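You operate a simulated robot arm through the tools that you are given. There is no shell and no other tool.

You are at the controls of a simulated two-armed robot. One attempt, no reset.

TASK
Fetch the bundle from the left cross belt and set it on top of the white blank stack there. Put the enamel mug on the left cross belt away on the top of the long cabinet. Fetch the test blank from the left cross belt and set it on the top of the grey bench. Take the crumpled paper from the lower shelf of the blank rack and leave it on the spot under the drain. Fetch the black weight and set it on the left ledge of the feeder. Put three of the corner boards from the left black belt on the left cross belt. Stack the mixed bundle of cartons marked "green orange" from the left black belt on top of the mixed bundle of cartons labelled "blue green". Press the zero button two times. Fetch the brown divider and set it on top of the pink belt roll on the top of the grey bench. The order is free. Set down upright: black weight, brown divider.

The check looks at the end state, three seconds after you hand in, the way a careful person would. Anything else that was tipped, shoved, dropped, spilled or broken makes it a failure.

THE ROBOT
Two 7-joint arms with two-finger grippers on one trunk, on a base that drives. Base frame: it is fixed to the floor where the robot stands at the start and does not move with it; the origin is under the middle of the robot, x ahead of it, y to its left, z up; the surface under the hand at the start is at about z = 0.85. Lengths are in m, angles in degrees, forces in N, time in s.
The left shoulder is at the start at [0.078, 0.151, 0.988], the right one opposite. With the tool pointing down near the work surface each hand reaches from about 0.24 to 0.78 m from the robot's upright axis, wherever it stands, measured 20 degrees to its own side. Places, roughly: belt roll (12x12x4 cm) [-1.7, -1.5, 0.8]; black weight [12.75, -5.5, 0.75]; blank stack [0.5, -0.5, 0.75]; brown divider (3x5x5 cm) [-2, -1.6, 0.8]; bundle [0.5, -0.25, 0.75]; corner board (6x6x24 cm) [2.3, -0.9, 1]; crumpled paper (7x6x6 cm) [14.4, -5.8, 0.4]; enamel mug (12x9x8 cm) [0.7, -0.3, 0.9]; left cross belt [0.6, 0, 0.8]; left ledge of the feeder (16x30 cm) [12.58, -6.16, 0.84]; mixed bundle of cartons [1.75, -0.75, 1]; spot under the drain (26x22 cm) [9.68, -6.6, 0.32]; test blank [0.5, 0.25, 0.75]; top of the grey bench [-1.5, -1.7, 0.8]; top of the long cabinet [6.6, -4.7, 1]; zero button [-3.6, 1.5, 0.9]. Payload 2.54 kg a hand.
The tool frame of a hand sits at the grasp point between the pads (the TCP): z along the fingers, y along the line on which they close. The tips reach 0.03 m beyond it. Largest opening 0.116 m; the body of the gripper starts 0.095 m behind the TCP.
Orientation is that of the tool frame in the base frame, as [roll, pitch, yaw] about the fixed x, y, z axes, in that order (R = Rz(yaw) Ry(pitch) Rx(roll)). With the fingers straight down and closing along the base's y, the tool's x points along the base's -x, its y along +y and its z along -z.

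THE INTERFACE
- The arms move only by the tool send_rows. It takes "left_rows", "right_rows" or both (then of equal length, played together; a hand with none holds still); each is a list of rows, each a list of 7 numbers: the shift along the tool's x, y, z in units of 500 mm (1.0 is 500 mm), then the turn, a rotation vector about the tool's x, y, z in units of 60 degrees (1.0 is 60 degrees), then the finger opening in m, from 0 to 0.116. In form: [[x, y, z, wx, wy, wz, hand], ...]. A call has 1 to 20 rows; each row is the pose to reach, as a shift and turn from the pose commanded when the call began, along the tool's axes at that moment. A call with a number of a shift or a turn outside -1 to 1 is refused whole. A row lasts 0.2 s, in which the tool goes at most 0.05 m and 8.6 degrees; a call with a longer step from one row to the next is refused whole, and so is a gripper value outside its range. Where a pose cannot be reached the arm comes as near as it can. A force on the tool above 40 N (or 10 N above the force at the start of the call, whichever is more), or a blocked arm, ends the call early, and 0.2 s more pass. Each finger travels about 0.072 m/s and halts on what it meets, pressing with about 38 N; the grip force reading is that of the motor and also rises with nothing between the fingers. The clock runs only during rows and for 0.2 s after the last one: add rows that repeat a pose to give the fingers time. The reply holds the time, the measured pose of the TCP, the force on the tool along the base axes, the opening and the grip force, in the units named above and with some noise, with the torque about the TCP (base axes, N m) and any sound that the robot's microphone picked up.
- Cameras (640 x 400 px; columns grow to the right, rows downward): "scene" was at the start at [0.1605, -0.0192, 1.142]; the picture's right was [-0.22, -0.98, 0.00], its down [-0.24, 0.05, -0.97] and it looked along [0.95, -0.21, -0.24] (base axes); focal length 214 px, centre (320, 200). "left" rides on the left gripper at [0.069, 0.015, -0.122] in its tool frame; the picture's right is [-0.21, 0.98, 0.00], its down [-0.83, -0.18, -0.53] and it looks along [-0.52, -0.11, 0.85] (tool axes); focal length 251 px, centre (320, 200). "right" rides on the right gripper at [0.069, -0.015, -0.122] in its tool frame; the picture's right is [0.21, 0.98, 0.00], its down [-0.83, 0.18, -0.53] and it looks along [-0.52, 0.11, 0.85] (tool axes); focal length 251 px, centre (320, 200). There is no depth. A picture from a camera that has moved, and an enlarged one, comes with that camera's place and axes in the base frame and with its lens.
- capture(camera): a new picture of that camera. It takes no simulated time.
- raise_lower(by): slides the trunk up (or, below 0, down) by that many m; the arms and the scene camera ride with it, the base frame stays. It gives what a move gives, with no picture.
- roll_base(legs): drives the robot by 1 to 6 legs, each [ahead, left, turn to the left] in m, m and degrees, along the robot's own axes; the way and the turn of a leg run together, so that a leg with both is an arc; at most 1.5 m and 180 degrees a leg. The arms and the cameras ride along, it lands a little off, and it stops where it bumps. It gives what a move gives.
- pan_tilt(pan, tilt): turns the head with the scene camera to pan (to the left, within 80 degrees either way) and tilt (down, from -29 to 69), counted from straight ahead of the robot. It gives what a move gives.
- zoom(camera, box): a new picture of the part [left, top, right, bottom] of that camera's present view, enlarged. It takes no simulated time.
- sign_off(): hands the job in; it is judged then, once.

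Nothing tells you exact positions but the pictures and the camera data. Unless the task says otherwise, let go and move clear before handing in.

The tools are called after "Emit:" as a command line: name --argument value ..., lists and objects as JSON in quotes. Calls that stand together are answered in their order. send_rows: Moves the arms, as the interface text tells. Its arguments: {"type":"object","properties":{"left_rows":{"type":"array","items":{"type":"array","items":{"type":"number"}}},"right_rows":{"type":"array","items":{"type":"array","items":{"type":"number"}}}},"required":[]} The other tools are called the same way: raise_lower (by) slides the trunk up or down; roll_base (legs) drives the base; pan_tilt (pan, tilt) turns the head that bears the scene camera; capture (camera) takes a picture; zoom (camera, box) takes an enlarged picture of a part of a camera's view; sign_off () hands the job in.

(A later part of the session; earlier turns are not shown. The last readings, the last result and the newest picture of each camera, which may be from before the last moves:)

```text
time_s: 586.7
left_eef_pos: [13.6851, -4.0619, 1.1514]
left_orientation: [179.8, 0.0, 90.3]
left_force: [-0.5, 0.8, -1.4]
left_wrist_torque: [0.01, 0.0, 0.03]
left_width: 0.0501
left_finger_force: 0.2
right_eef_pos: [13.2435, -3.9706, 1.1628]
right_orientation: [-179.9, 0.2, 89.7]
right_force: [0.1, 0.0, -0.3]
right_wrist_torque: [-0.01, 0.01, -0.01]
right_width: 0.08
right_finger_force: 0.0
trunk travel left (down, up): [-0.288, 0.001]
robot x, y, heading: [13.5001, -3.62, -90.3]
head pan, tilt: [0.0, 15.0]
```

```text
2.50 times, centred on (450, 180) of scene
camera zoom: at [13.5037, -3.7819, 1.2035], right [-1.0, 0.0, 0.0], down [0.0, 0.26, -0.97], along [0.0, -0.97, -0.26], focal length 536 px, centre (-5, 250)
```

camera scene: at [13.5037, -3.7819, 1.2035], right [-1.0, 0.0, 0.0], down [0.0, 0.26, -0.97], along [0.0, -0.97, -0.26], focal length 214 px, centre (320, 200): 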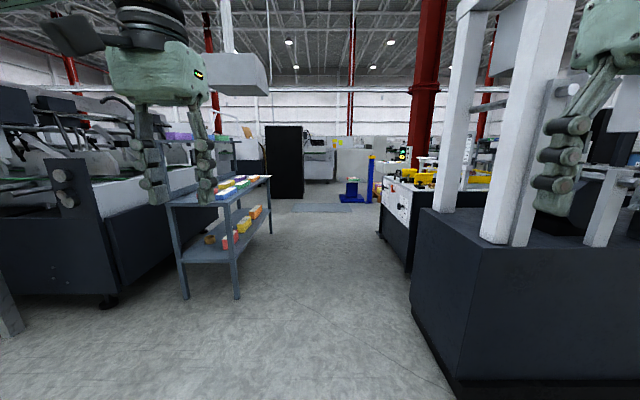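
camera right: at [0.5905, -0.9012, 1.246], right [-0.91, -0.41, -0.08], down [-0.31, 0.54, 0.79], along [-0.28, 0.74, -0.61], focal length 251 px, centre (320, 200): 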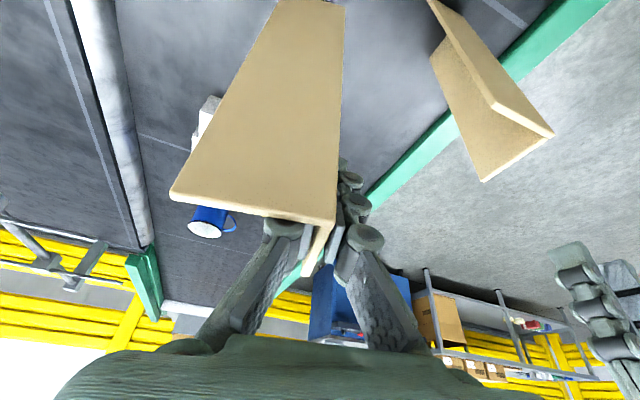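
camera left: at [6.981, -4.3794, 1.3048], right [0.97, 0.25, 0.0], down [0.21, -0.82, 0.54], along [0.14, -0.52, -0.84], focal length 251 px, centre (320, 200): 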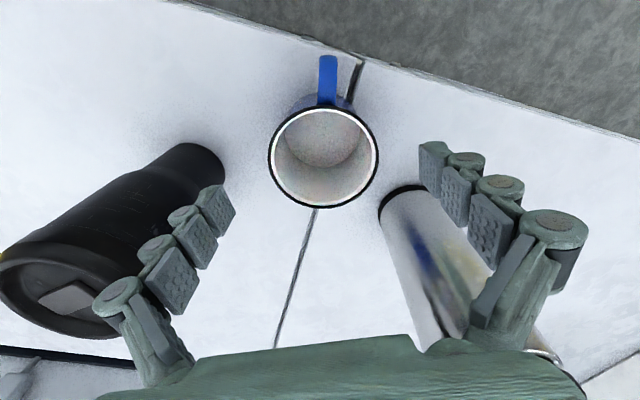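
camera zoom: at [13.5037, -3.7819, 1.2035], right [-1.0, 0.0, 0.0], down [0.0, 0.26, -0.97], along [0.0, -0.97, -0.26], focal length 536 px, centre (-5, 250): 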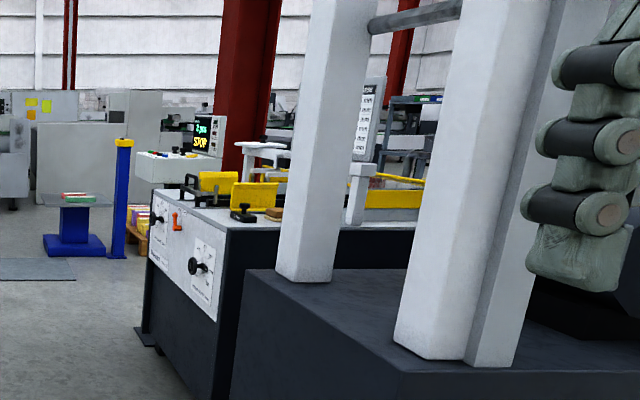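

The aisle leads in: the blank rack is on my left (x 14.17–14.6, y -5.2 to -6.8) and the feeder on my right (front face x ≈ 12.69). Driving in to look at both.

Emit:
roll_base --legs '[[1.1, 0, 0.2]]'

Emit:
pan_tilt --pan -45 --tilt 20

Emit:
capture --camera "scene"

Emit:
pan_tilt --pan 40 --tilt 25

Emit:
capture --camera "scene"

```text
time_s: 592.4
left_eef_pos: [13.6771, -5.1814, 1.1527]
left_orientation: [179.8, 0.0, 90.1]
left_force: [0.1, -0.5, 0.2]
left_wrist_torque: [-0.01, 0.01, 0.02]
left_width: 0.05
left_finger_force: 0.1
right_eef_pos: [13.2351, -5.0877, 1.162]
right_orientation: [-179.9, 0.2, 89.4]
right_force: [0.2, 0.8, -0.2]
right_wrist_torque: [0.01, 0.0, 0.03]
right_width: 0.0804
right_finger_force: 0.1
trunk travel left (down, up): [-0.288, 0.001]
robot x, y, heading: [13.4971, -4.7421, -90.2]
head pan, tilt: [0.0, 15.0]
```

```text
time_s: 593.5
left_eef_pos: [13.6774, -5.1826, 1.1529]
left_orientation: [179.8, 0.0, 90.2]
left_force: [0.0, 0.2, 0.1]
left_wrist_torque: [-0.02, 0.0, 0.0]
left_width: 0.0501
left_finger_force: 0.0
right_eef_pos: [13.2379, -5.0884, 1.1646]
right_orientation: [-179.9, 0.3, 89.4]
right_force: [-0.7, -0.3, -0.5]
right_wrist_torque: [-0.02, -0.03, 0.0]
right_width: 0.0801
right_finger_force: 0.0
trunk travel left (down, up): [-0.288, 0.001]
robot x, y, heading: [13.4999, -4.7416, -90.3]
head pan, tilt: [-45.0, 20.0]
```

```text
taken
camera scene: at [13.4315, -4.8731, 1.1953], right [-0.7, 0.71, 0.0], down [0.24, 0.24, -0.94], along [-0.67, -0.66, -0.34], focal length 214 px, centre (320, 200)
```

scene: 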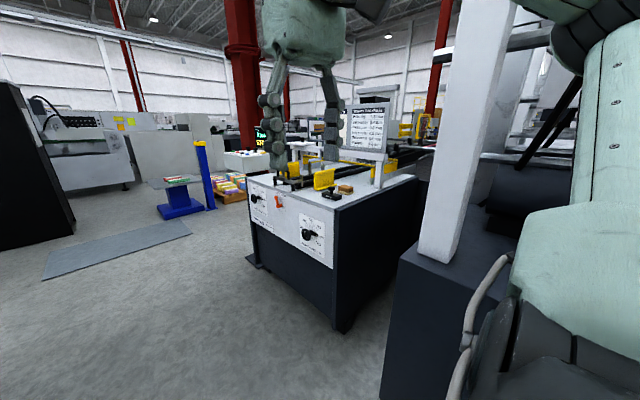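

```text
time_s: 595.1
left_eef_pos: [13.6778, -5.1815, 1.152]
left_orientation: [179.8, 0.0, 90.1]
left_force: [-0.3, -0.5, 0.5]
left_wrist_torque: [-0.03, 0.0, 0.01]
left_width: 0.0499
left_finger_force: 0.1
right_eef_pos: [13.2362, -5.0877, 1.1636]
right_orientation: [-179.9, 0.3, 89.4]
right_force: [0.3, -0.3, 0.8]
right_wrist_torque: [0.05, 0.03, 0.04]
right_width: 0.0802
right_finger_force: 0.0
trunk travel left (down, up): [-0.288, 0.001]
robot x, y, heading: [13.4981, -4.7435, -90.2]
head pan, tilt: [40.0, 25.0]
```

```text
taken
camera scene: at [13.5564, -4.8788, 1.1872], right [-0.77, -0.64, 0.0], down [-0.27, 0.33, -0.91], along [0.58, -0.7, -0.42], focal length 214 px, centre (320, 200)
```

scene: 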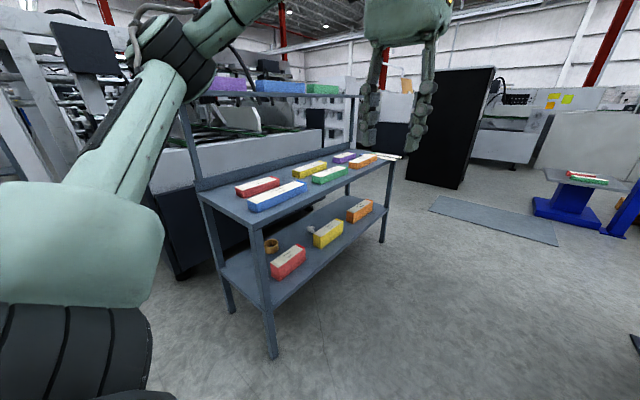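

Emit:
zoom --camera "scene" --box '[200, 190, 400, 310]'

Emit:
pan_tilt --pan -45 --tilt 20

Emit:
zoom --camera "scene" --box '[230, 100, 450, 260]'

Emit:
zoom --camera "scene" --box '[260, 150, 370, 220]'

```text
3.20 times, centred on (300, 250) of scene
camera zoom: at [13.5564, -4.8788, 1.1872], right [-0.77, -0.64, 0.0], down [-0.27, 0.33, -0.91], along [0.58, -0.7, -0.42], focal length 686 px, centre (384, 40)
```

zoom: 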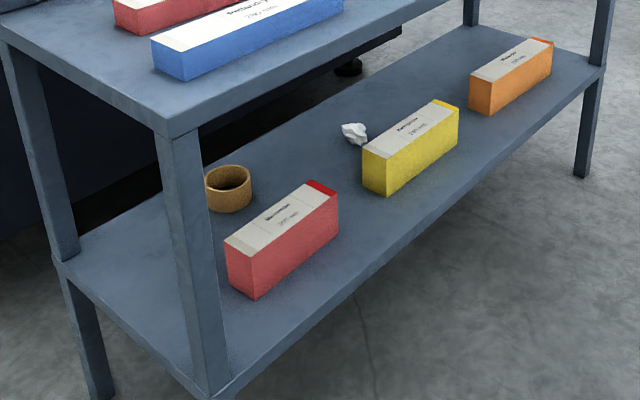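

```text
time_s: 596.7
left_eef_pos: [13.6767, -5.1818, 1.1529]
left_orientation: [179.8, -0.1, 90.1]
left_force: [-0.5, 0.1, 0.3]
left_wrist_torque: [-0.04, 0.01, 0.0]
left_width: 0.0502
left_finger_force: 0.0
right_eef_pos: [13.2365, -5.0893, 1.1626]
right_orientation: [-179.8, 0.4, 89.4]
right_force: [-0.2, 0.2, 0.1]
right_wrist_torque: [-0.04, 0.04, -0.01]
right_width: 0.0801
right_finger_force: 0.1
trunk travel left (down, up): [-0.288, 0.001]
robot x, y, heading: [13.4973, -4.7384, -90.2]
head pan, tilt: [-45.0, 20.0]
```

```text
2.50 times, centred on (340, 180) of scene
camera zoom: at [13.4315, -4.8731, 1.1953], right [-0.7, 0.71, 0.0], down [0.24, 0.24, -0.94], along [-0.67, -0.66, -0.34], focal length 536 px, centre (270, 250)
```

zoom: 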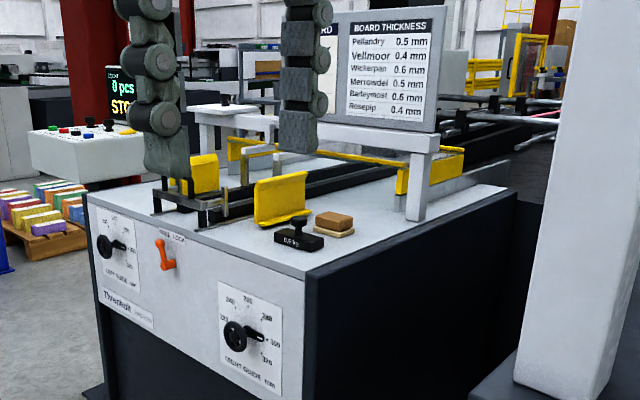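

```text
5.71 times, centred on (315, 185) of scene
camera zoom: at [13.4315, -4.8731, 1.1953], right [-0.7, 0.71, 0.0], down [0.24, 0.24, -0.94], along [-0.67, -0.66, -0.34], focal length 1226 px, centre (349, 286)
```

zoom: 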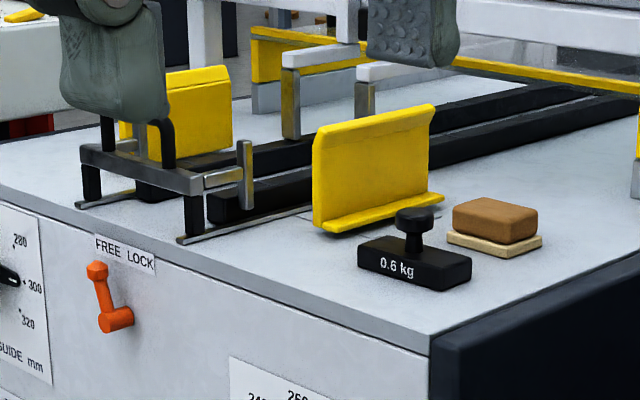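

The feeder shows the black 0.6 kg weight (with a knob) on its right end at about (12.67, -5.55); the left ledge is at the other end. The crumpled paper is on the rack's lower shelf behind the yellow box. I'll face the feeder first.

Emit:
roll_base --legs '[[1.05, -0.08, 0], [0, 0, -90]]'

Emit:
pan_tilt --pan 0 --tilt 25

Emit:
capture --camera "scene"

Emit:
zoom --camera "scene" --box '[200, 130, 480, 270]'

```text
time_s: 606.0
left_eef_pos: [12.9677, -5.9741, 1.1525]
left_orientation: [179.9, 0.0, 1.2]
left_force: [-0.1, -1.5, 0.0]
left_wrist_torque: [0.02, -0.01, -0.02]
left_width: 0.05
left_finger_force: 0.0
right_eef_pos: [13.0537, -5.53, 1.1638]
right_orientation: [-179.9, 0.3, 0.6]
right_force: [0.1, -0.6, -0.2]
right_wrist_torque: [0.04, 0.02, 0.01]
right_width: 0.0801
right_finger_force: 0.0
trunk travel left (down, up): [-0.288, 0.001]
robot x, y, heading: [13.4046, -5.7862, -179.6]
head pan, tilt: [-45.0, 20.0]
```

```text
time_s: 607.1
left_eef_pos: [12.9681, -5.9728, 1.1523]
left_orientation: [179.8, 0.0, 1.1]
left_force: [-0.8, 0.0, -0.5]
left_wrist_torque: [0.01, 0.01, 0.0]
left_width: 0.05
left_finger_force: 0.0
right_eef_pos: [13.0533, -5.5319, 1.163]
right_orientation: [-179.9, 0.2, 0.5]
right_force: [0.2, -0.5, 0.4]
right_wrist_torque: [0.0, -0.01, 0.01]
right_width: 0.0796
right_finger_force: 0.0
trunk travel left (down, up): [-0.288, 0.001]
robot x, y, heading: [13.4029, -5.7883, -179.6]
head pan, tilt: [0.0, 25.0]
```

```text
taken
camera scene: at [13.247, -5.7868, 1.1872], right [-0.01, 1.0, 0.0], down [0.42, 0.0, -0.91], along [-0.91, -0.01, -0.42], focal length 214 px, centre (320, 200)
```

scene: 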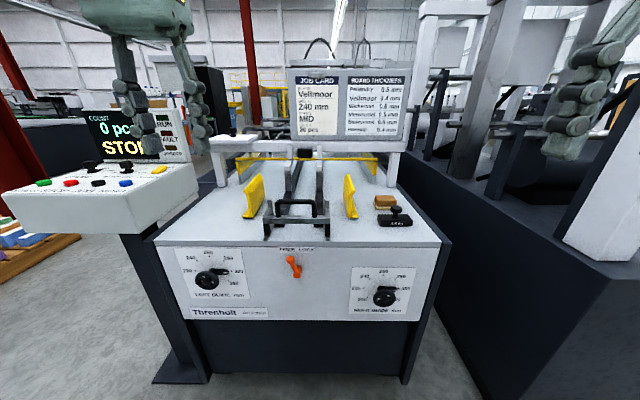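

```text
2.29 times, centred on (340, 200) of scene
camera zoom: at [13.247, -5.7868, 1.1872], right [-0.01, 1.0, 0.0], down [0.42, 0.0, -0.91], along [-0.91, -0.01, -0.42], focal length 490 px, centre (274, 200)
```

zoom: 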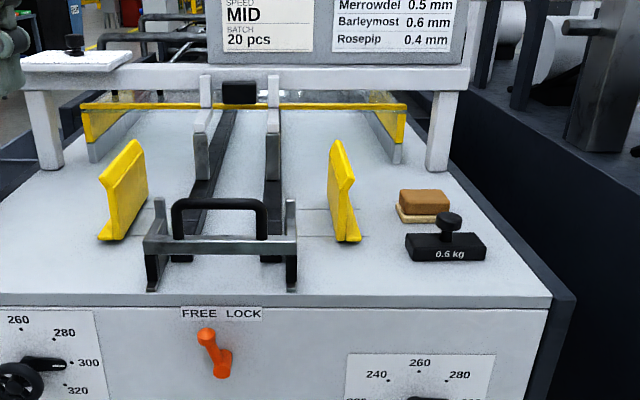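

Emit:
roll_base --legs '[[0.15, 0, -0.4]]'

Emit:
capture --camera "left"

Emit:
capture --camera "right"

Emit:
pan_tilt --pan 0 --tilt 40

Emit:
capture --camera "scene"

```text
time_s: 608.5
left_eef_pos: [12.8215, -5.9736, 1.1523]
left_orientation: [179.8, 0.2, 0.8]
left_force: [-0.1, -0.4, 0.4]
left_wrist_torque: [0.0, -0.04, -0.01]
left_width: 0.0499
left_finger_force: 0.0
right_eef_pos: [12.9101, -5.5303, 1.1641]
right_orientation: [-179.9, 0.2, 0.2]
right_force: [-1.0, -0.3, -0.6]
right_wrist_torque: [0.04, -0.07, 0.0]
right_width: 0.08
right_finger_force: 0.0
trunk travel left (down, up): [-0.288, 0.001]
robot x, y, heading: [13.2604, -5.7871, -179.7]
head pan, tilt: [0.0, 25.0]
```

```text
taken
camera left: at [12.8908, -5.9869, 1.2746], right [-0.2, -0.98, 0.0], down [-0.83, 0.17, 0.53], along [-0.52, 0.1, -0.85], focal length 251 px, centre (320, 200)
```

left: 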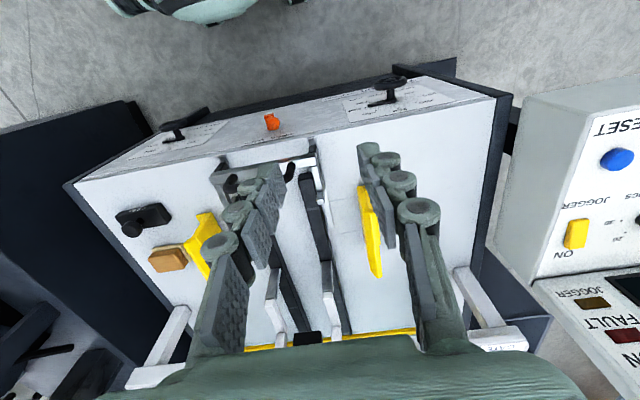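

```text
taken
camera right: at [12.9781, -5.516, 1.2847], right [0.22, -0.98, 0.0], down [-0.82, -0.19, 0.54], along [-0.52, -0.12, -0.84], focal length 251 px, centre (320, 200)
```

right: 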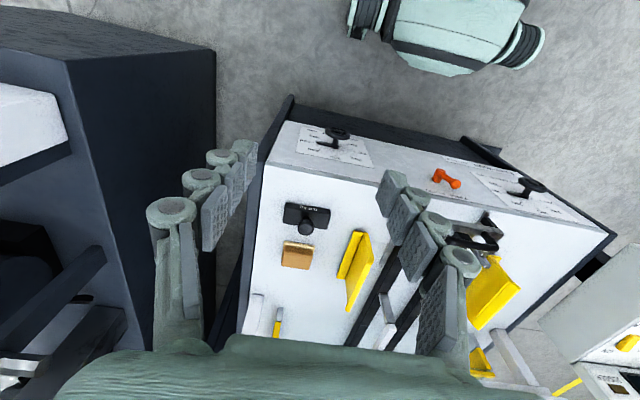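

```text
time_s: 609.2
left_eef_pos: [12.8233, -5.9731, 1.1515]
left_orientation: [179.9, 0.0, 0.8]
left_force: [-0.1, 0.1, 0.0]
left_wrist_torque: [0.02, 0.0, -0.05]
left_width: 0.0498
left_finger_force: 0.1
right_eef_pos: [12.9108, -5.5311, 1.1641]
right_orientation: [-179.9, 0.3, 0.3]
right_force: [-0.4, 1.2, -0.6]
right_wrist_torque: [0.03, 0.01, 0.0]
right_width: 0.08
right_finger_force: 0.1
trunk travel left (down, up): [-0.288, 0.001]
robot x, y, heading: [13.2604, -5.7877, -179.8]
head pan, tilt: [0.0, 40.0]
```

```text
taken
camera scene: at [13.1099, -5.7872, 1.164], right [-0.01, 1.0, 0.0], down [0.64, 0.0, -0.77], along [-0.77, 0.0, -0.64], focal length 214 px, centre (320, 200)
```

scene: 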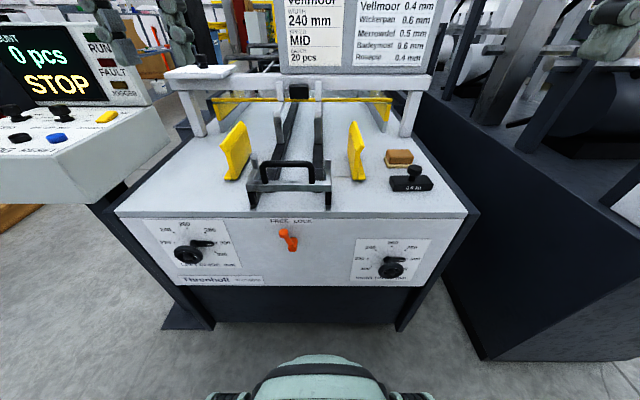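

Emit:
zoom --camera "right" --box '[260, 170, 380, 280]'

Emit:
zoom --camera "scene" --box '[370, 130, 450, 210]'

Emit:
zoom --camera "left" --box '[340, 60, 640, 320]'

```text
3.64 times, centred on (320, 225) of right
camera zoom: at [12.979, -5.516, 1.285], right [0.22, -0.98, 0.0], down [-0.82, -0.19, 0.54], along [-0.52, -0.12, -0.84], focal length 914 px, centre (320, 109)
```

zoom: 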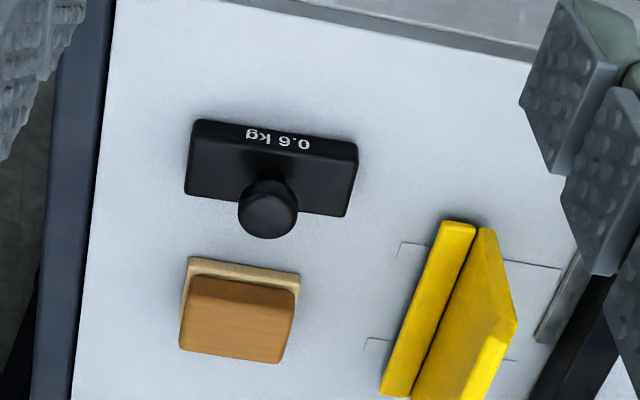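

```text
5.00 times, centred on (410, 170) of scene
camera zoom: at [13.1099, -5.7872, 1.164], right [-0.01, 1.0, 0.0], down [0.64, 0.0, -0.77], along [-0.77, 0.0, -0.64], focal length 1072 px, centre (-130, 350)
```

zoom: 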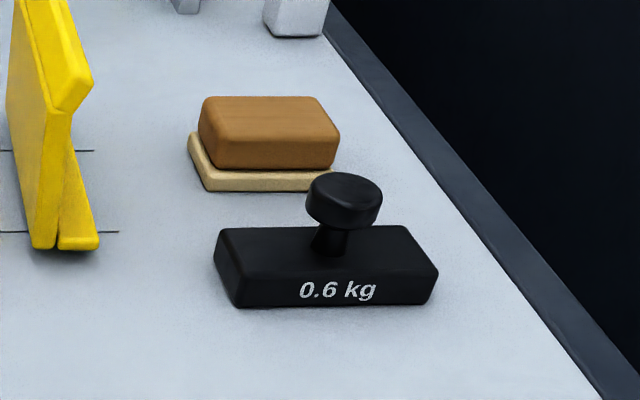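

```text
1.54 times, centred on (490, 190) of left
camera zoom: at [12.8917, -5.9869, 1.2749], right [-0.2, -0.98, 0.0], down [-0.83, 0.17, 0.53], along [-0.52, 0.1, -0.85], focal length 387 px, centre (58, 215)
```

zoom: 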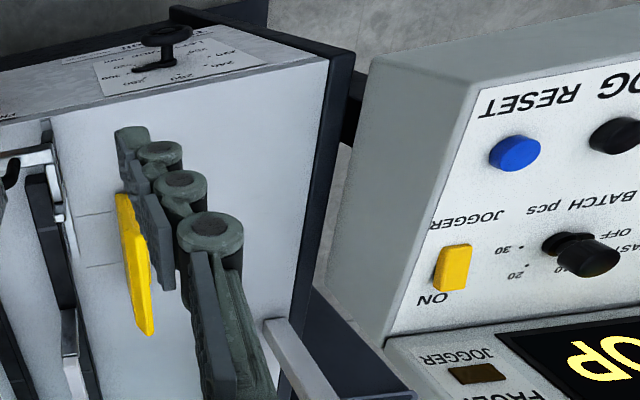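

The weight's base is 5×9 cm, centred at (12.675, -5.555), knob top z ≈ 0.887, on the feeder top at z ≈ 0.84. The left ledge lies at y -6.24 to -6.08 beside the console. I'll use the left hand closing along x: slide right a bit and turn that hand.

Emit:
roll_base --legs '[[0, -0.27, 0]]'

Emit:
send_rows --left_rows '[[0, 0, 0, 0, 0, -0.142, 0.06], [0, 0, 0, 0, 0, -0.285, 0.07], [0, 0, 0, 0, 0, -0.428, 0.08], [0, 0, 0, 0, 0, -0.571, 0.09], [0, 0, 0, 0, 0, -0.714, 0.09], [0, 0, 0, 0, 0, -0.857, 0.09], [0, 0, 0, 0, 0, -1.0, 0.09]]'

Emit:
send_rows --left_rows '[[0, 0, 0, 0, 0, -0.13, 0.09], [0, 0, 0, 0, 0, -0.26, 0.09], [0, 0, 0, 0, 0, -0.39, 0.09], [0, 0, 0, 0, 0, -0.487, 0.09]]'

Emit:
capture --camera "left"

Emit:
capture --camera "scene"

```text
time_s: 612.4
left_eef_pos: [12.8205, -5.7035, 1.1515]
left_orientation: [179.8, 0.0, 0.7]
left_force: [0.0, 0.1, 0.2]
left_wrist_torque: [0.03, -0.01, -0.05]
left_width: 0.0499
left_finger_force: 0.1
right_eef_pos: [12.9102, -5.2617, 1.1636]
right_orientation: [-179.9, 0.3, 0.2]
right_force: [-0.7, -0.1, -0.5]
right_wrist_torque: [0.0, -0.02, -0.01]
right_width: 0.0799
right_finger_force: 0.1
trunk travel left (down, up): [-0.288, 0.001]
robot x, y, heading: [13.2609, -5.5142, -179.8]
head pan, tilt: [0.0, 40.0]
```

```text
time_s: 614.0
left_eef_pos: [12.8214, -5.7024, 1.1519]
left_orientation: [180.0, 0.2, 60.9]
left_force: [0.0, 0.2, 0.0]
left_wrist_torque: [-0.03, 0.01, 0.0]
left_width: 0.0901
left_finger_force: 0.1
right_eef_pos: [12.9097, -5.2615, 1.1642]
right_orientation: [-180.0, 0.2, 0.1]
right_force: [0.8, 0.2, -1.0]
right_wrist_torque: [-0.01, -0.03, -0.01]
right_width: 0.0799
right_finger_force: 0.2
trunk travel left (down, up): [-0.288, 0.001]
robot x, y, heading: [13.2596, -5.5162, -179.7]
head pan, tilt: [0.0, 40.0]
```

```text
time_s: 615.0
left_eef_pos: [12.8207, -5.7027, 1.1515]
left_orientation: [179.9, 0.2, 90.2]
left_force: [0.0, 0.3, -0.5]
left_wrist_torque: [0.0, -0.03, 0.05]
left_width: 0.0904
left_finger_force: 0.0
right_eef_pos: [12.9105, -5.2615, 1.1629]
right_orientation: [-179.8, 0.3, 0.2]
right_force: [0.2, -0.1, 0.4]
right_wrist_torque: [-0.01, 0.01, -0.03]
right_width: 0.0802
right_finger_force: 0.1
trunk travel left (down, up): [-0.288, 0.001]
robot x, y, heading: [13.2588, -5.5164, -179.9]
head pan, tilt: [0.0, 40.0]
```

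```text
taken
camera left: at [12.8358, -5.634, 1.2744], right [0.98, -0.21, 0.0], down [-0.18, -0.82, 0.54], along [-0.11, -0.52, -0.84], focal length 251 px, centre (320, 200)
```

left: 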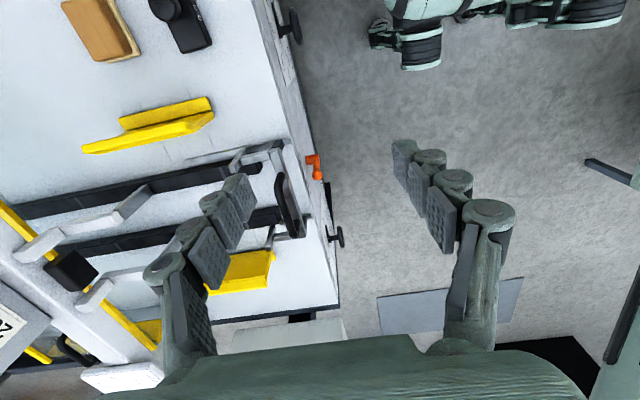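

```text
taken
camera scene: at [13.1086, -5.5184, 1.1639], right [0.0, 1.0, 0.0], down [0.64, 0.0, -0.77], along [-0.77, 0.0, -0.64], focal length 214 px, centre (320, 200)
```

scene: 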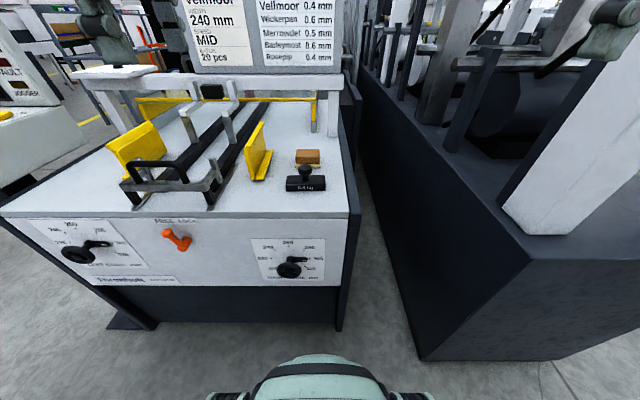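

Emit:
send_rows --left_rows '[[0.05, -0.05, 0.03, 0, 0, 0, 0.09], [0.1, -0.1, 0.08, 0, 0, 0, 0.09], [0.15, -0.15, 0.13, 0, 0, 0, 0.09], [0.2, -0.2, 0.18, 0, 0, 0, 0.09], [0.25, -0.25, 0.23, 0, 0, 0, 0.09], [0.296, -0.29, 0.28, 0, 0, 0, 0.09], [0.296, -0.29, 0.3, 0, 0, 0, 0.08]]'

Emit:
capture --camera "left"

Emit:
zoom --camera "scene" --box '[250, 90, 370, 210]'

```text
time_s: 616.6
left_eef_pos: [12.6756, -5.5565, 1.0017]
left_orientation: [180.0, 0.2, 90.0]
left_force: [-0.2, -0.5, 0.1]
left_wrist_torque: [-0.02, 0.03, 0.01]
left_width: 0.0801
left_finger_force: 0.0
right_eef_pos: [12.9097, -5.262, 1.1645]
right_orientation: [-179.9, 0.3, 0.2]
right_force: [0.2, 0.2, 0.5]
right_wrist_torque: [-0.01, -0.01, 0.01]
right_width: 0.0801
right_finger_force: 0.0
trunk travel left (down, up): [-0.288, 0.001]
robot x, y, heading: [13.2587, -5.5191, -179.6]
head pan, tilt: [0.0, 40.0]
```

```text
taken
camera left: at [12.6909, -5.4868, 1.1238], right [0.98, -0.21, 0.0], down [-0.18, -0.82, 0.54], along [-0.12, -0.52, -0.84], focal length 251 px, centre (320, 200)
```

left: 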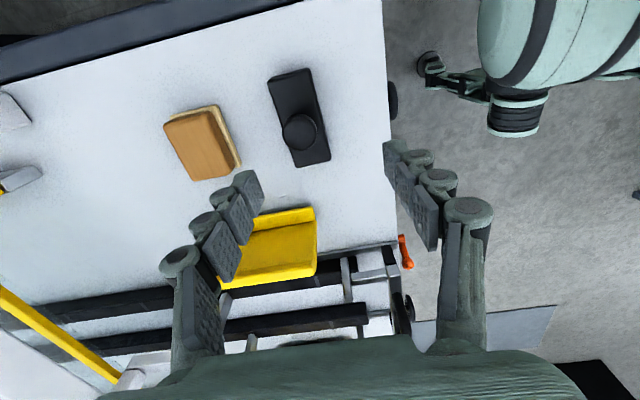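

```text
3.33 times, centred on (310, 150) of scene
camera zoom: at [13.1087, -5.5186, 1.1639], right [0.0, 1.0, 0.0], down [0.64, 0.0, -0.77], along [-0.77, 0.0, -0.64], focal length 715 px, centre (353, 367)
```

zoom: 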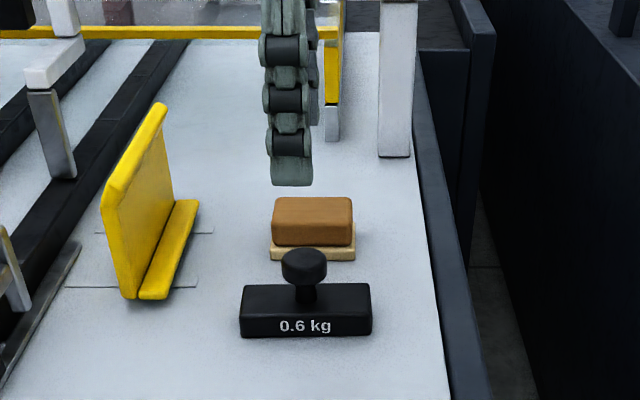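

Refined: weight centre (12.658, -5.550). Going down around its base with the knob between the fingers.

Emit:
send_rows --left_rows '[[0.012, -0.035, 0.06, 0, 0, 0, 0.08], [0.012, -0.035, 0.13, 0, 0, 0, 0.08], [0.012, -0.035, 0.2, 0, 0, 0, 0.08], [0.012, -0.035, 0.236, 0, 0, 0, 0.08], [0.012, -0.035, 0.25, 0, 0, 0, 0.08], [0.012, -0.035, 0.25, 0, 0, 0, 0.08]]'

Emit:
capture --camera "left"

Emit:
zoom --camera "scene" --box '[250, 90, 370, 210]'

```text
time_s: 618.0
left_eef_pos: [12.6599, -5.5513, 0.8774]
left_orientation: [179.9, 0.2, 89.9]
left_force: [-0.5, 0.3, 0.5]
left_wrist_torque: [0.02, -0.01, -0.01]
left_width: 0.0801
left_finger_force: 0.1
right_eef_pos: [12.9118, -5.2613, 1.1626]
right_orientation: [-179.9, 0.3, 0.3]
right_force: [-0.2, 0.2, 0.0]
right_wrist_torque: [-0.01, 0.03, -0.01]
right_width: 0.08
right_finger_force: 0.0
trunk travel left (down, up): [-0.288, 0.001]
robot x, y, heading: [13.262, -5.5191, -179.8]
head pan, tilt: [0.0, 40.0]
```

```text
taken
camera left: at [12.6752, -5.4817, 0.9993], right [0.98, -0.22, 0.0], down [-0.18, -0.82, 0.54], along [-0.12, -0.52, -0.84], focal length 251 px, centre (320, 200)
```

left: 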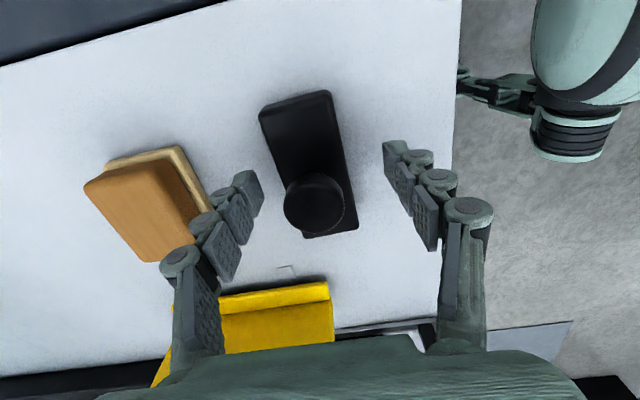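

```text
3.33 times, centred on (310, 150) of scene
camera zoom: at [13.1086, -5.5184, 1.1639], right [0.0, 1.0, 0.0], down [0.64, 0.0, -0.77], along [-0.77, 0.0, -0.64], focal length 715 px, centre (353, 367)
```

zoom: 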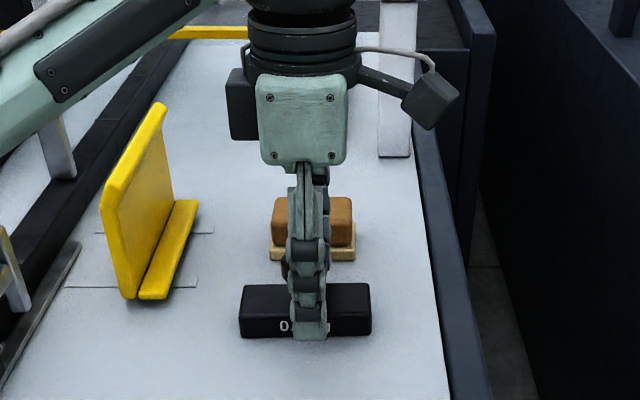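

Emit:
send_rows --left_rows '[[0, 0, 0, 0, 0, 0, 0.07], [0, 0, 0, 0, 0, 0, 0.055], [0, 0, 0, 0, 0, 0, 0.04], [0, 0, 0, 0, 0, 0, 0.03], [0, 0, 0, 0, 0, 0, 0.03], [0, 0, 0, 0, 0, 0, 0.03]]'

Emit:
capture --camera "left"

```text
time_s: 619.4
left_eef_pos: [12.659, -5.5519, 0.8779]
left_orientation: [-180.0, 0.1, 90.1]
left_force: [-3.9, -0.5, 4.0]
left_wrist_torque: [0.06, 0.08, -0.09]
left_width: 0.0446
left_finger_force: 38.5
right_eef_pos: [12.9103, -5.2615, 1.1632]
right_orientation: [180.0, 0.3, 0.2]
right_force: [-0.1, -0.1, 0.2]
right_wrist_torque: [0.0, 0.02, 0.04]
right_width: 0.0801
right_finger_force: 0.0
trunk travel left (down, up): [-0.288, 0.001]
robot x, y, heading: [13.2612, -5.5171, -179.8]
head pan, tilt: [0.0, 40.0]
```

```text
taken
camera left: at [12.6751, -5.4818, 0.9998], right [0.98, -0.22, 0.0], down [-0.18, -0.82, 0.54], along [-0.12, -0.52, -0.84], focal length 251 px, centre (320, 200)
```

left: 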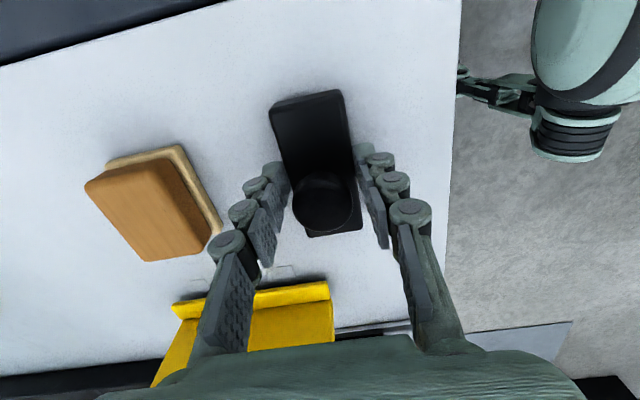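

Emit:
send_rows --left_rows '[[0, 0, -0.02, 0, 0, 0, 0.03], [0, 0, -0.06, 0, 0, 0, 0.03], [0, 0, -0.13, 0, 0, 0, 0.03], [0, 0, -0.21, 0, 0, 0, 0.03], [0, 0, -0.29, 0, 0, 0, 0.03], [0, 0, -0.36, 0, 0, 0, 0.03]]'

Emit:
capture --camera "left"

Emit:
zoom --camera "scene" --box '[230, 30, 390, 190]'

```text
time_s: 620.8
left_eef_pos: [12.6593, -5.5499, 1.0577]
left_orientation: [180.0, 0.2, 89.9]
left_force: [0.0, 0.2, -6.8]
left_wrist_torque: [0.02, 0.01, 0.0]
left_width: 0.0445
left_finger_force: 37.8
right_eef_pos: [12.9098, -5.2606, 1.1643]
right_orientation: [-179.8, 0.2, 0.3]
right_force: [0.1, 0.0, 0.3]
right_wrist_torque: [-0.02, 0.01, 0.0]
right_width: 0.0803
right_finger_force: 0.0
trunk travel left (down, up): [-0.288, 0.001]
robot x, y, heading: [13.2609, -5.5199, -179.5]
head pan, tilt: [0.0, 40.0]
```

```text
taken
camera left: at [12.6747, -5.4803, 1.1795], right [0.98, -0.22, 0.0], down [-0.18, -0.82, 0.54], along [-0.12, -0.52, -0.84], focal length 251 px, centre (320, 200)
```

left: 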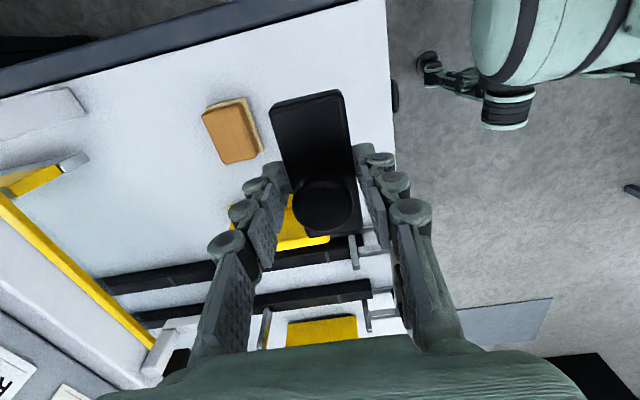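

```text
2.50 times, centred on (310, 110) of scene
camera zoom: at [13.1087, -5.5182, 1.1639], right [0.0, 1.0, 0.0], down [0.64, 0.0, -0.77], along [-0.77, 0.0, -0.64], focal length 536 px, centre (345, 425)
```

zoom: 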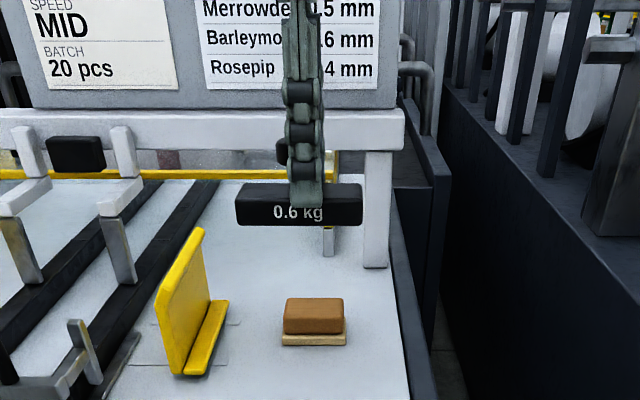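

The weight is lifted upright. I'll draw it back in front of the feeder and slide left toward the ledge.

Emit:
send_rows --left_rows '[[0, 0.07, -0.02, 0, 0, 0, 0.03], [0, 0.15, -0.04, 0, 0, 0, 0.03], [0, 0.23, -0.06, 0, 0, 0, 0.03], [0, 0.31, -0.08, 0, 0, 0, 0.03], [0, 0.38, -0.1, 0, 0, 0, 0.03]]'

Emit:
roll_base --legs '[[0, 0.33, 0]]'

Emit:
pan_tilt --pan 15 --tilt 35

Emit:
capture --camera "scene"

Emit:
capture --camera "left"

```text
time_s: 622.0
left_eef_pos: [12.8485, -5.5494, 1.1089]
left_orientation: [-180.0, 0.2, 89.9]
left_force: [-0.1, 1.0, -5.8]
left_wrist_torque: [0.03, 0.06, -0.02]
left_width: 0.0443
left_finger_force: 37.8
right_eef_pos: [12.9109, -5.2621, 1.1652]
right_orientation: [-179.9, 0.3, 0.2]
right_force: [0.3, -1.0, 1.4]
right_wrist_torque: [-0.01, 0.01, -0.03]
right_width: 0.0801
right_finger_force: 0.0
trunk travel left (down, up): [-0.288, 0.001]
robot x, y, heading: [13.2582, -5.5193, -179.6]
head pan, tilt: [0.0, 40.0]
```

```text
time_s: 625.8
left_eef_pos: [12.8463, -5.8784, 1.107]
left_orientation: [-179.9, 0.2, 89.9]
left_force: [-0.2, 0.3, -6.2]
left_wrist_torque: [0.06, 0.0, -0.02]
left_width: 0.0445
left_finger_force: 37.7
right_eef_pos: [12.9103, -5.5912, 1.1641]
right_orientation: [-179.9, 0.2, 0.1]
right_force: [-0.4, 0.5, -0.7]
right_wrist_torque: [0.03, 0.01, 0.04]
right_width: 0.0798
right_finger_force: 0.1
trunk travel left (down, up): [-0.288, 0.001]
robot x, y, heading: [13.2625, -5.8461, -179.8]
head pan, tilt: [0.0, 40.0]
```

```text
time_s: 626.5
left_eef_pos: [12.8471, -5.8799, 1.1082]
left_orientation: [-179.9, 0.3, 90.0]
left_force: [0.4, -0.9, -6.4]
left_wrist_torque: [0.04, 0.01, 0.03]
left_width: 0.0446
left_finger_force: 38.0
right_eef_pos: [12.9102, -5.5912, 1.1637]
right_orientation: [-179.9, 0.1, 0.1]
right_force: [0.0, 0.5, 0.4]
right_wrist_torque: [-0.02, -0.02, 0.03]
right_width: 0.08
right_finger_force: 0.0
trunk travel left (down, up): [-0.288, 0.001]
robot x, y, heading: [13.2637, -5.8487, -179.7]
head pan, tilt: [15.0, 35.0]
```

```text
taken
camera scene: at [13.1093, -5.8707, 1.1714], right [-0.26, 0.97, 0.0], down [0.55, 0.15, -0.82], along [-0.79, -0.21, -0.57], focal length 214 px, centre (320, 200)
```

scene: 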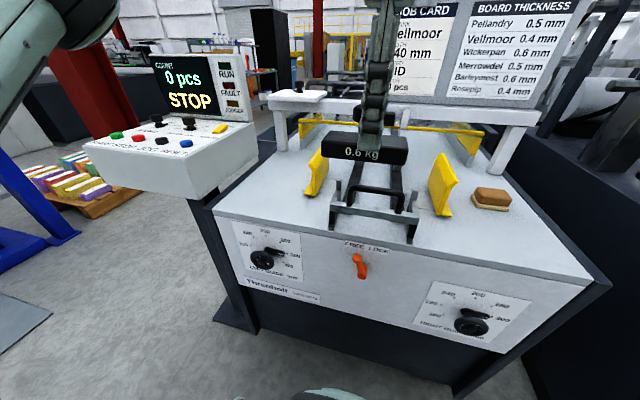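

```text
taken
camera left: at [12.8623, -5.8097, 1.2303], right [0.98, -0.22, 0.0], down [-0.18, -0.82, 0.54], along [-0.12, -0.52, -0.84], focal length 251 px, centre (320, 200)
```

left: 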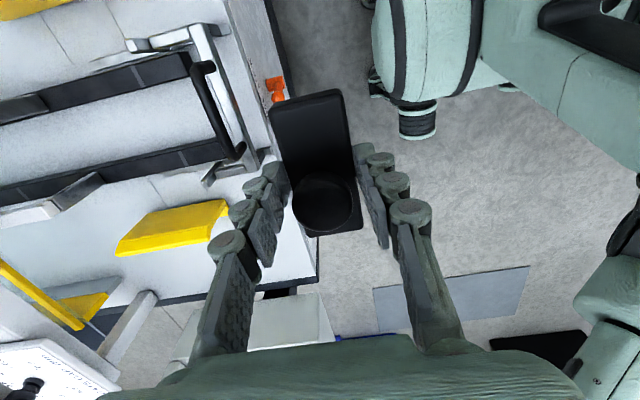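

Emit:
zoom --camera "scene" --box '[150, 90, 350, 250]'

Emit:
zoom --camera "left" --box '[80, 200, 380, 390]'

```text
2.50 times, centred on (250, 170) of scene
camera zoom: at [13.1093, -5.8707, 1.1714], right [-0.26, 0.97, 0.0], down [0.55, 0.15, -0.82], along [-0.79, -0.21, -0.57], focal length 536 px, centre (495, 275)
```

zoom: 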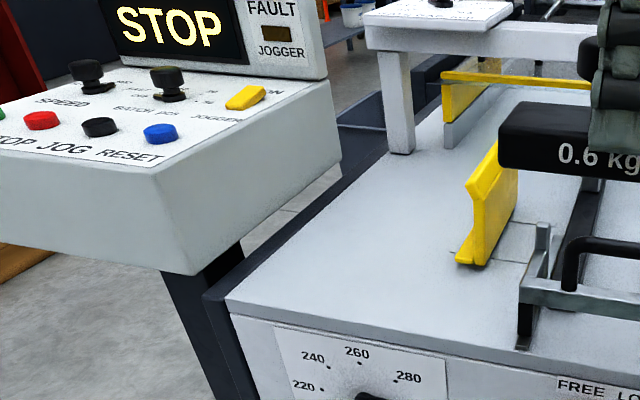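

```text
2.11 times, centred on (230, 295) of left
camera zoom: at [12.8623, -5.8097, 1.2303], right [0.98, -0.22, 0.0], down [-0.18, -0.82, 0.54], along [-0.12, -0.52, -0.84], focal length 529 px, centre (510, 0)
```

zoom: 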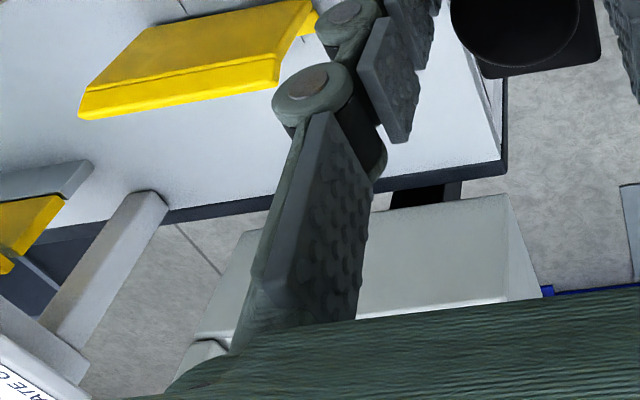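

The console stands just left of the feeder (y ≲ -6.27), leaving the ledge y -6.25 to -6.08 free. Moving the weight over the ledge centre (12.60, -6.16).

Emit:
send_rows --left_rows '[[-0.07, -0.06, 0.01, 0, 0, 0, 0.03], [-0.14, -0.12, 0.02, 0, 0, 0, 0.03], [-0.21, -0.18, 0.03, 0, 0, 0, 0.03], [-0.28, -0.24, 0.05, 0, 0, 0, 0.03], [-0.35, -0.3, 0.07, 0, 0, 0, 0.03], [-0.42, -0.37, 0.09, 0, 0, 0, 0.03], [-0.49, -0.43, 0.11, 0, 0, 0, 0.03], [-0.56, -0.494, 0.12, 0, 0, 0, 0.03], [-0.56, -0.494, 0.13, 0, 0, 0, 0.03]]'

Emit:
capture --camera "left"

Emit:
capture --camera "scene"

```text
refused: row 6 steps farther than a row can; nothing moved
```

```text
taken
camera left: at [12.8623, -5.8097, 1.2303], right [0.98, -0.22, 0.0], down [-0.18, -0.82, 0.54], along [-0.12, -0.52, -0.84], focal length 251 px, centre (320, 200)
```

left: 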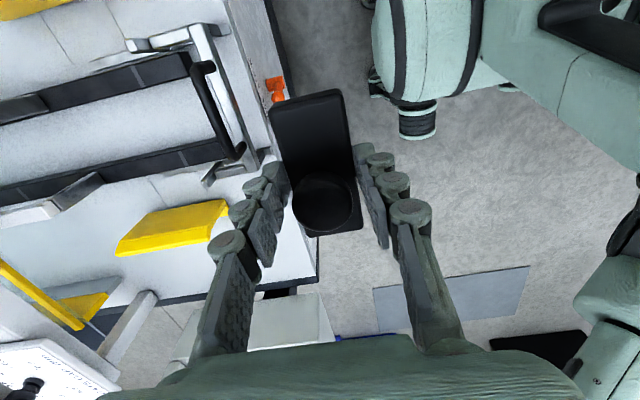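

```text
taken
camera scene: at [13.1093, -5.8707, 1.1714], right [-0.26, 0.97, 0.0], down [0.55, 0.15, -0.82], along [-0.79, -0.21, -0.57], focal length 214 px, centre (320, 200)
```

scene: 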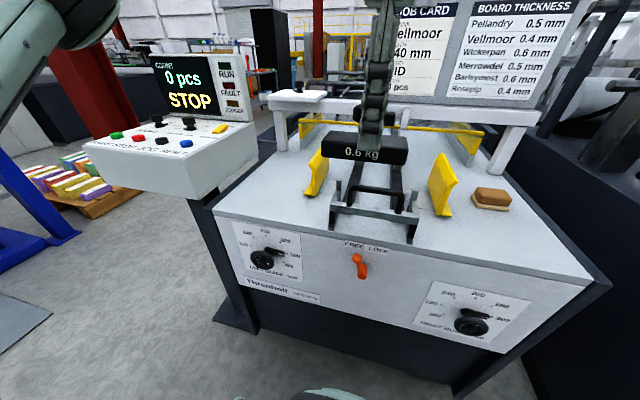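

Emit:
send_rows --left_rows '[[-0.06, -0.05, 0.01, 0, 0, 0, 0.03], [-0.12, -0.1, 0.02, 0, 0, 0, 0.03], [-0.18, -0.15, 0.03, 0, 0, 0, 0.03], [-0.24, -0.2, 0.04, 0, 0, 0, 0.03], [-0.3, -0.26, 0.06, 0, 0, 0, 0.03], [-0.36, -0.32, 0.08, 0, 0, 0, 0.03], [-0.42, -0.38, 0.09, 0, 0, 0, 0.03], [-0.48, -0.43, 0.1, 0, 0, 0, 0.03], [-0.53, -0.47, 0.11, 0, 0, 0, 0.03], [-0.56, -0.494, 0.13, 0, 0, 0, 0.03], [-0.56, -0.494, 0.13, 0, 0, 0, 0.03]]'

Emit:
capture --camera "left"

Emit:
capture --camera "scene"

```text
time_s: 628.9
left_eef_pos: [12.6016, -6.1578, 1.0434]
left_orientation: [179.9, 0.2, 89.9]
left_force: [0.9, 0.2, -5.7]
left_wrist_torque: [0.02, 0.02, -0.03]
left_width: 0.0443
left_finger_force: 37.6
right_eef_pos: [12.9099, -5.5914, 1.1644]
right_orientation: [-179.9, 0.2, 0.2]
right_force: [-0.2, -0.1, -0.8]
right_wrist_torque: [0.02, -0.01, 0.0]
right_width: 0.08
right_finger_force: 0.0
trunk travel left (down, up): [-0.288, 0.001]
robot x, y, heading: [13.261, -5.8475, -179.8]
head pan, tilt: [15.0, 35.0]
```

```text
taken
camera left: at [12.6164, -6.0889, 1.1661], right [0.98, -0.22, 0.0], down [-0.18, -0.82, 0.54], along [-0.11, -0.52, -0.84], focal length 251 px, centre (320, 200)
```

left: 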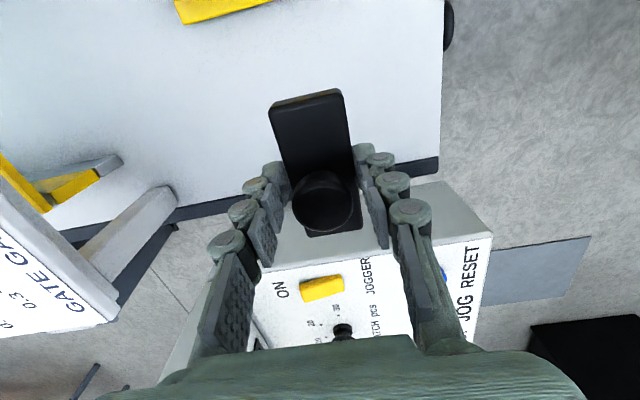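

```text
taken
camera scene: at [13.1093, -5.8708, 1.1714], right [-0.26, 0.97, 0.0], down [0.55, 0.15, -0.82], along [-0.79, -0.21, -0.57], focal length 214 px, centre (320, 200)
```

scene: 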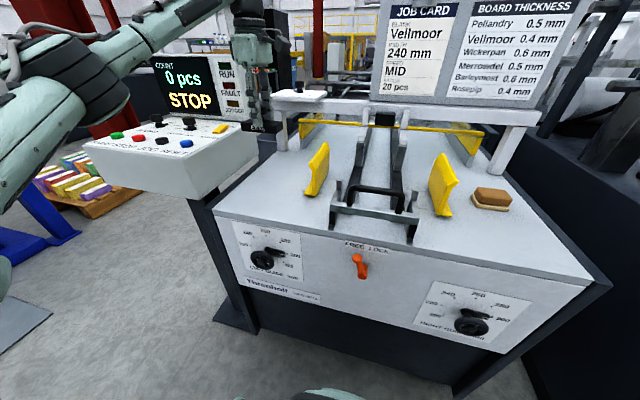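

The landing point is about 6 cm inside both the ledge edge and the guide. Lowering.

Emit:
send_rows --left_rows '[[0, 0, 0.07, 0, 0, 0, 0.03], [0, 0, 0.14, 0, 0, 0, 0.03], [0, 0, 0.21, 0, 0, 0, 0.03], [0, 0, 0.27, 0, 0, 0, 0.03], [0, 0, 0.305, 0, 0, 0, 0.03], [0, 0, 0.312, 0, 0, 0, 0.03], [0, 0, 0.312, 0, 0, 0, 0.03]]'

Emit:
capture --camera "left"

Emit:
zoom --camera "scene" --box '[180, 60, 360, 200]'

```text
time_s: 630.5
left_eef_pos: [12.5988, -6.16, 0.8874]
left_orientation: [-180.0, 0.1, 89.9]
left_force: [1.3, -0.4, -6.7]
left_wrist_torque: [0.04, 0.01, -0.01]
left_width: 0.0445
left_finger_force: 37.9
right_eef_pos: [12.9104, -5.5926, 1.1633]
right_orientation: [-179.9, 0.1, 0.0]
right_force: [0.1, -0.5, -0.3]
right_wrist_torque: [0.01, -0.03, 0.01]
right_width: 0.0799
right_finger_force: 0.0
trunk travel left (down, up): [-0.288, 0.001]
robot x, y, heading: [13.2579, -5.8475, -180.0]
head pan, tilt: [15.0, 35.0]
```

```text
taken
camera left: at [12.615, -6.0905, 1.0097], right [0.98, -0.22, 0.0], down [-0.18, -0.82, 0.54], along [-0.11, -0.52, -0.84], focal length 251 px, centre (320, 200)
```

left: 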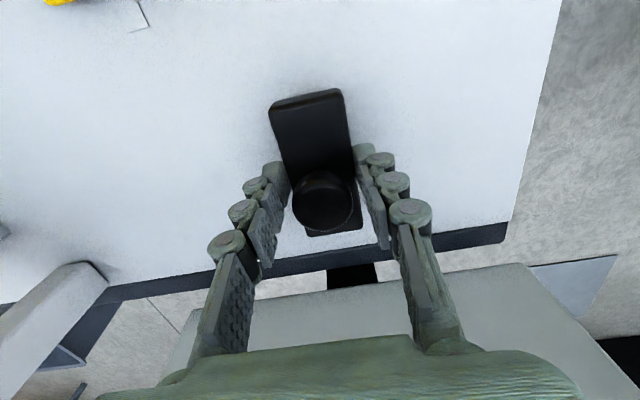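

```text
2.86 times, centred on (270, 130) of scene
camera zoom: at [13.1092, -5.871, 1.1713], right [-0.26, 0.97, 0.0], down [0.55, 0.15, -0.82], along [-0.79, -0.21, -0.57], focal length 613 px, centre (463, 400)
```

zoom: 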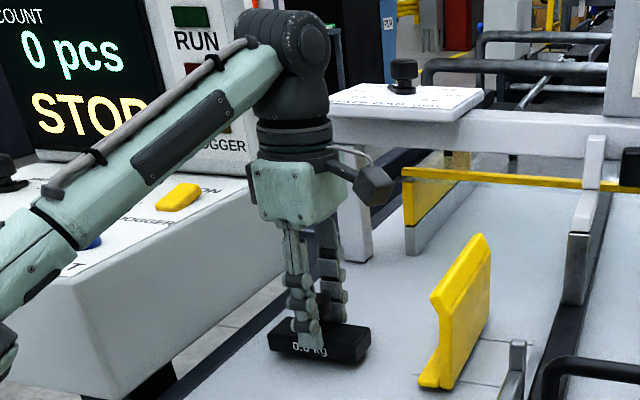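

Emit:
send_rows --left_rows '[[0, 0, 0.005, 0, 0, 0, 0.03], [0, 0, 0.01, 0, 0, 0, 0.03], [0, 0, 0.014, 0, 0, 0, 0.03], [0, 0, 0.017, 0, 0, 0, 0.03], [0, 0, 0.017, 0, 0, 0, 0.03]]'

```text
time_s: 631.7
left_eef_pos: [12.6001, -6.1589, 0.8791]
left_orientation: [-180.0, 0.2, 89.9]
left_force: [0.4, 0.2, -6.2]
left_wrist_torque: [0.04, 0.02, 0.0]
left_width: 0.0444
left_finger_force: 38.0
right_eef_pos: [12.9102, -5.5915, 1.1633]
right_orientation: [-179.9, 0.3, 0.2]
right_force: [0.7, -0.1, 0.2]
right_wrist_torque: [0.0, -0.03, -0.03]
right_width: 0.0803
right_finger_force: 0.1
trunk travel left (down, up): [-0.288, 0.001]
robot x, y, heading: [13.2591, -5.8459, -179.9]
head pan, tilt: [15.0, 35.0]
```

Emit:
send_rows --left_rows '[[0, 0, 0.002, 0, 0, 0, 0.03], [0, 0, 0.004, 0, 0, 0, 0.03], [0, 0, 0.006, 0, 0, 0, 0.03], [0, 0, 0.006, 0, 0, 0, 0.03]]'

```text
time_s: 632.7
left_eef_pos: [12.6011, -6.1591, 0.8782]
left_orientation: [-180.0, 0.2, 89.9]
left_force: [0.8, 1.0, 0.8]
left_wrist_torque: [-0.35, -0.14, 0.1]
left_width: 0.0443
left_finger_force: 37.8
right_eef_pos: [12.9114, -5.5902, 1.1643]
right_orientation: [-179.9, 0.2, 0.2]
right_force: [0.9, 0.1, 0.0]
right_wrist_torque: [0.02, -0.02, 0.0]
right_width: 0.0798
right_finger_force: 0.0
trunk travel left (down, up): [-0.288, 0.001]
robot x, y, heading: [13.2613, -5.8478, -179.7]
head pan, tilt: [15.0, 35.0]
```

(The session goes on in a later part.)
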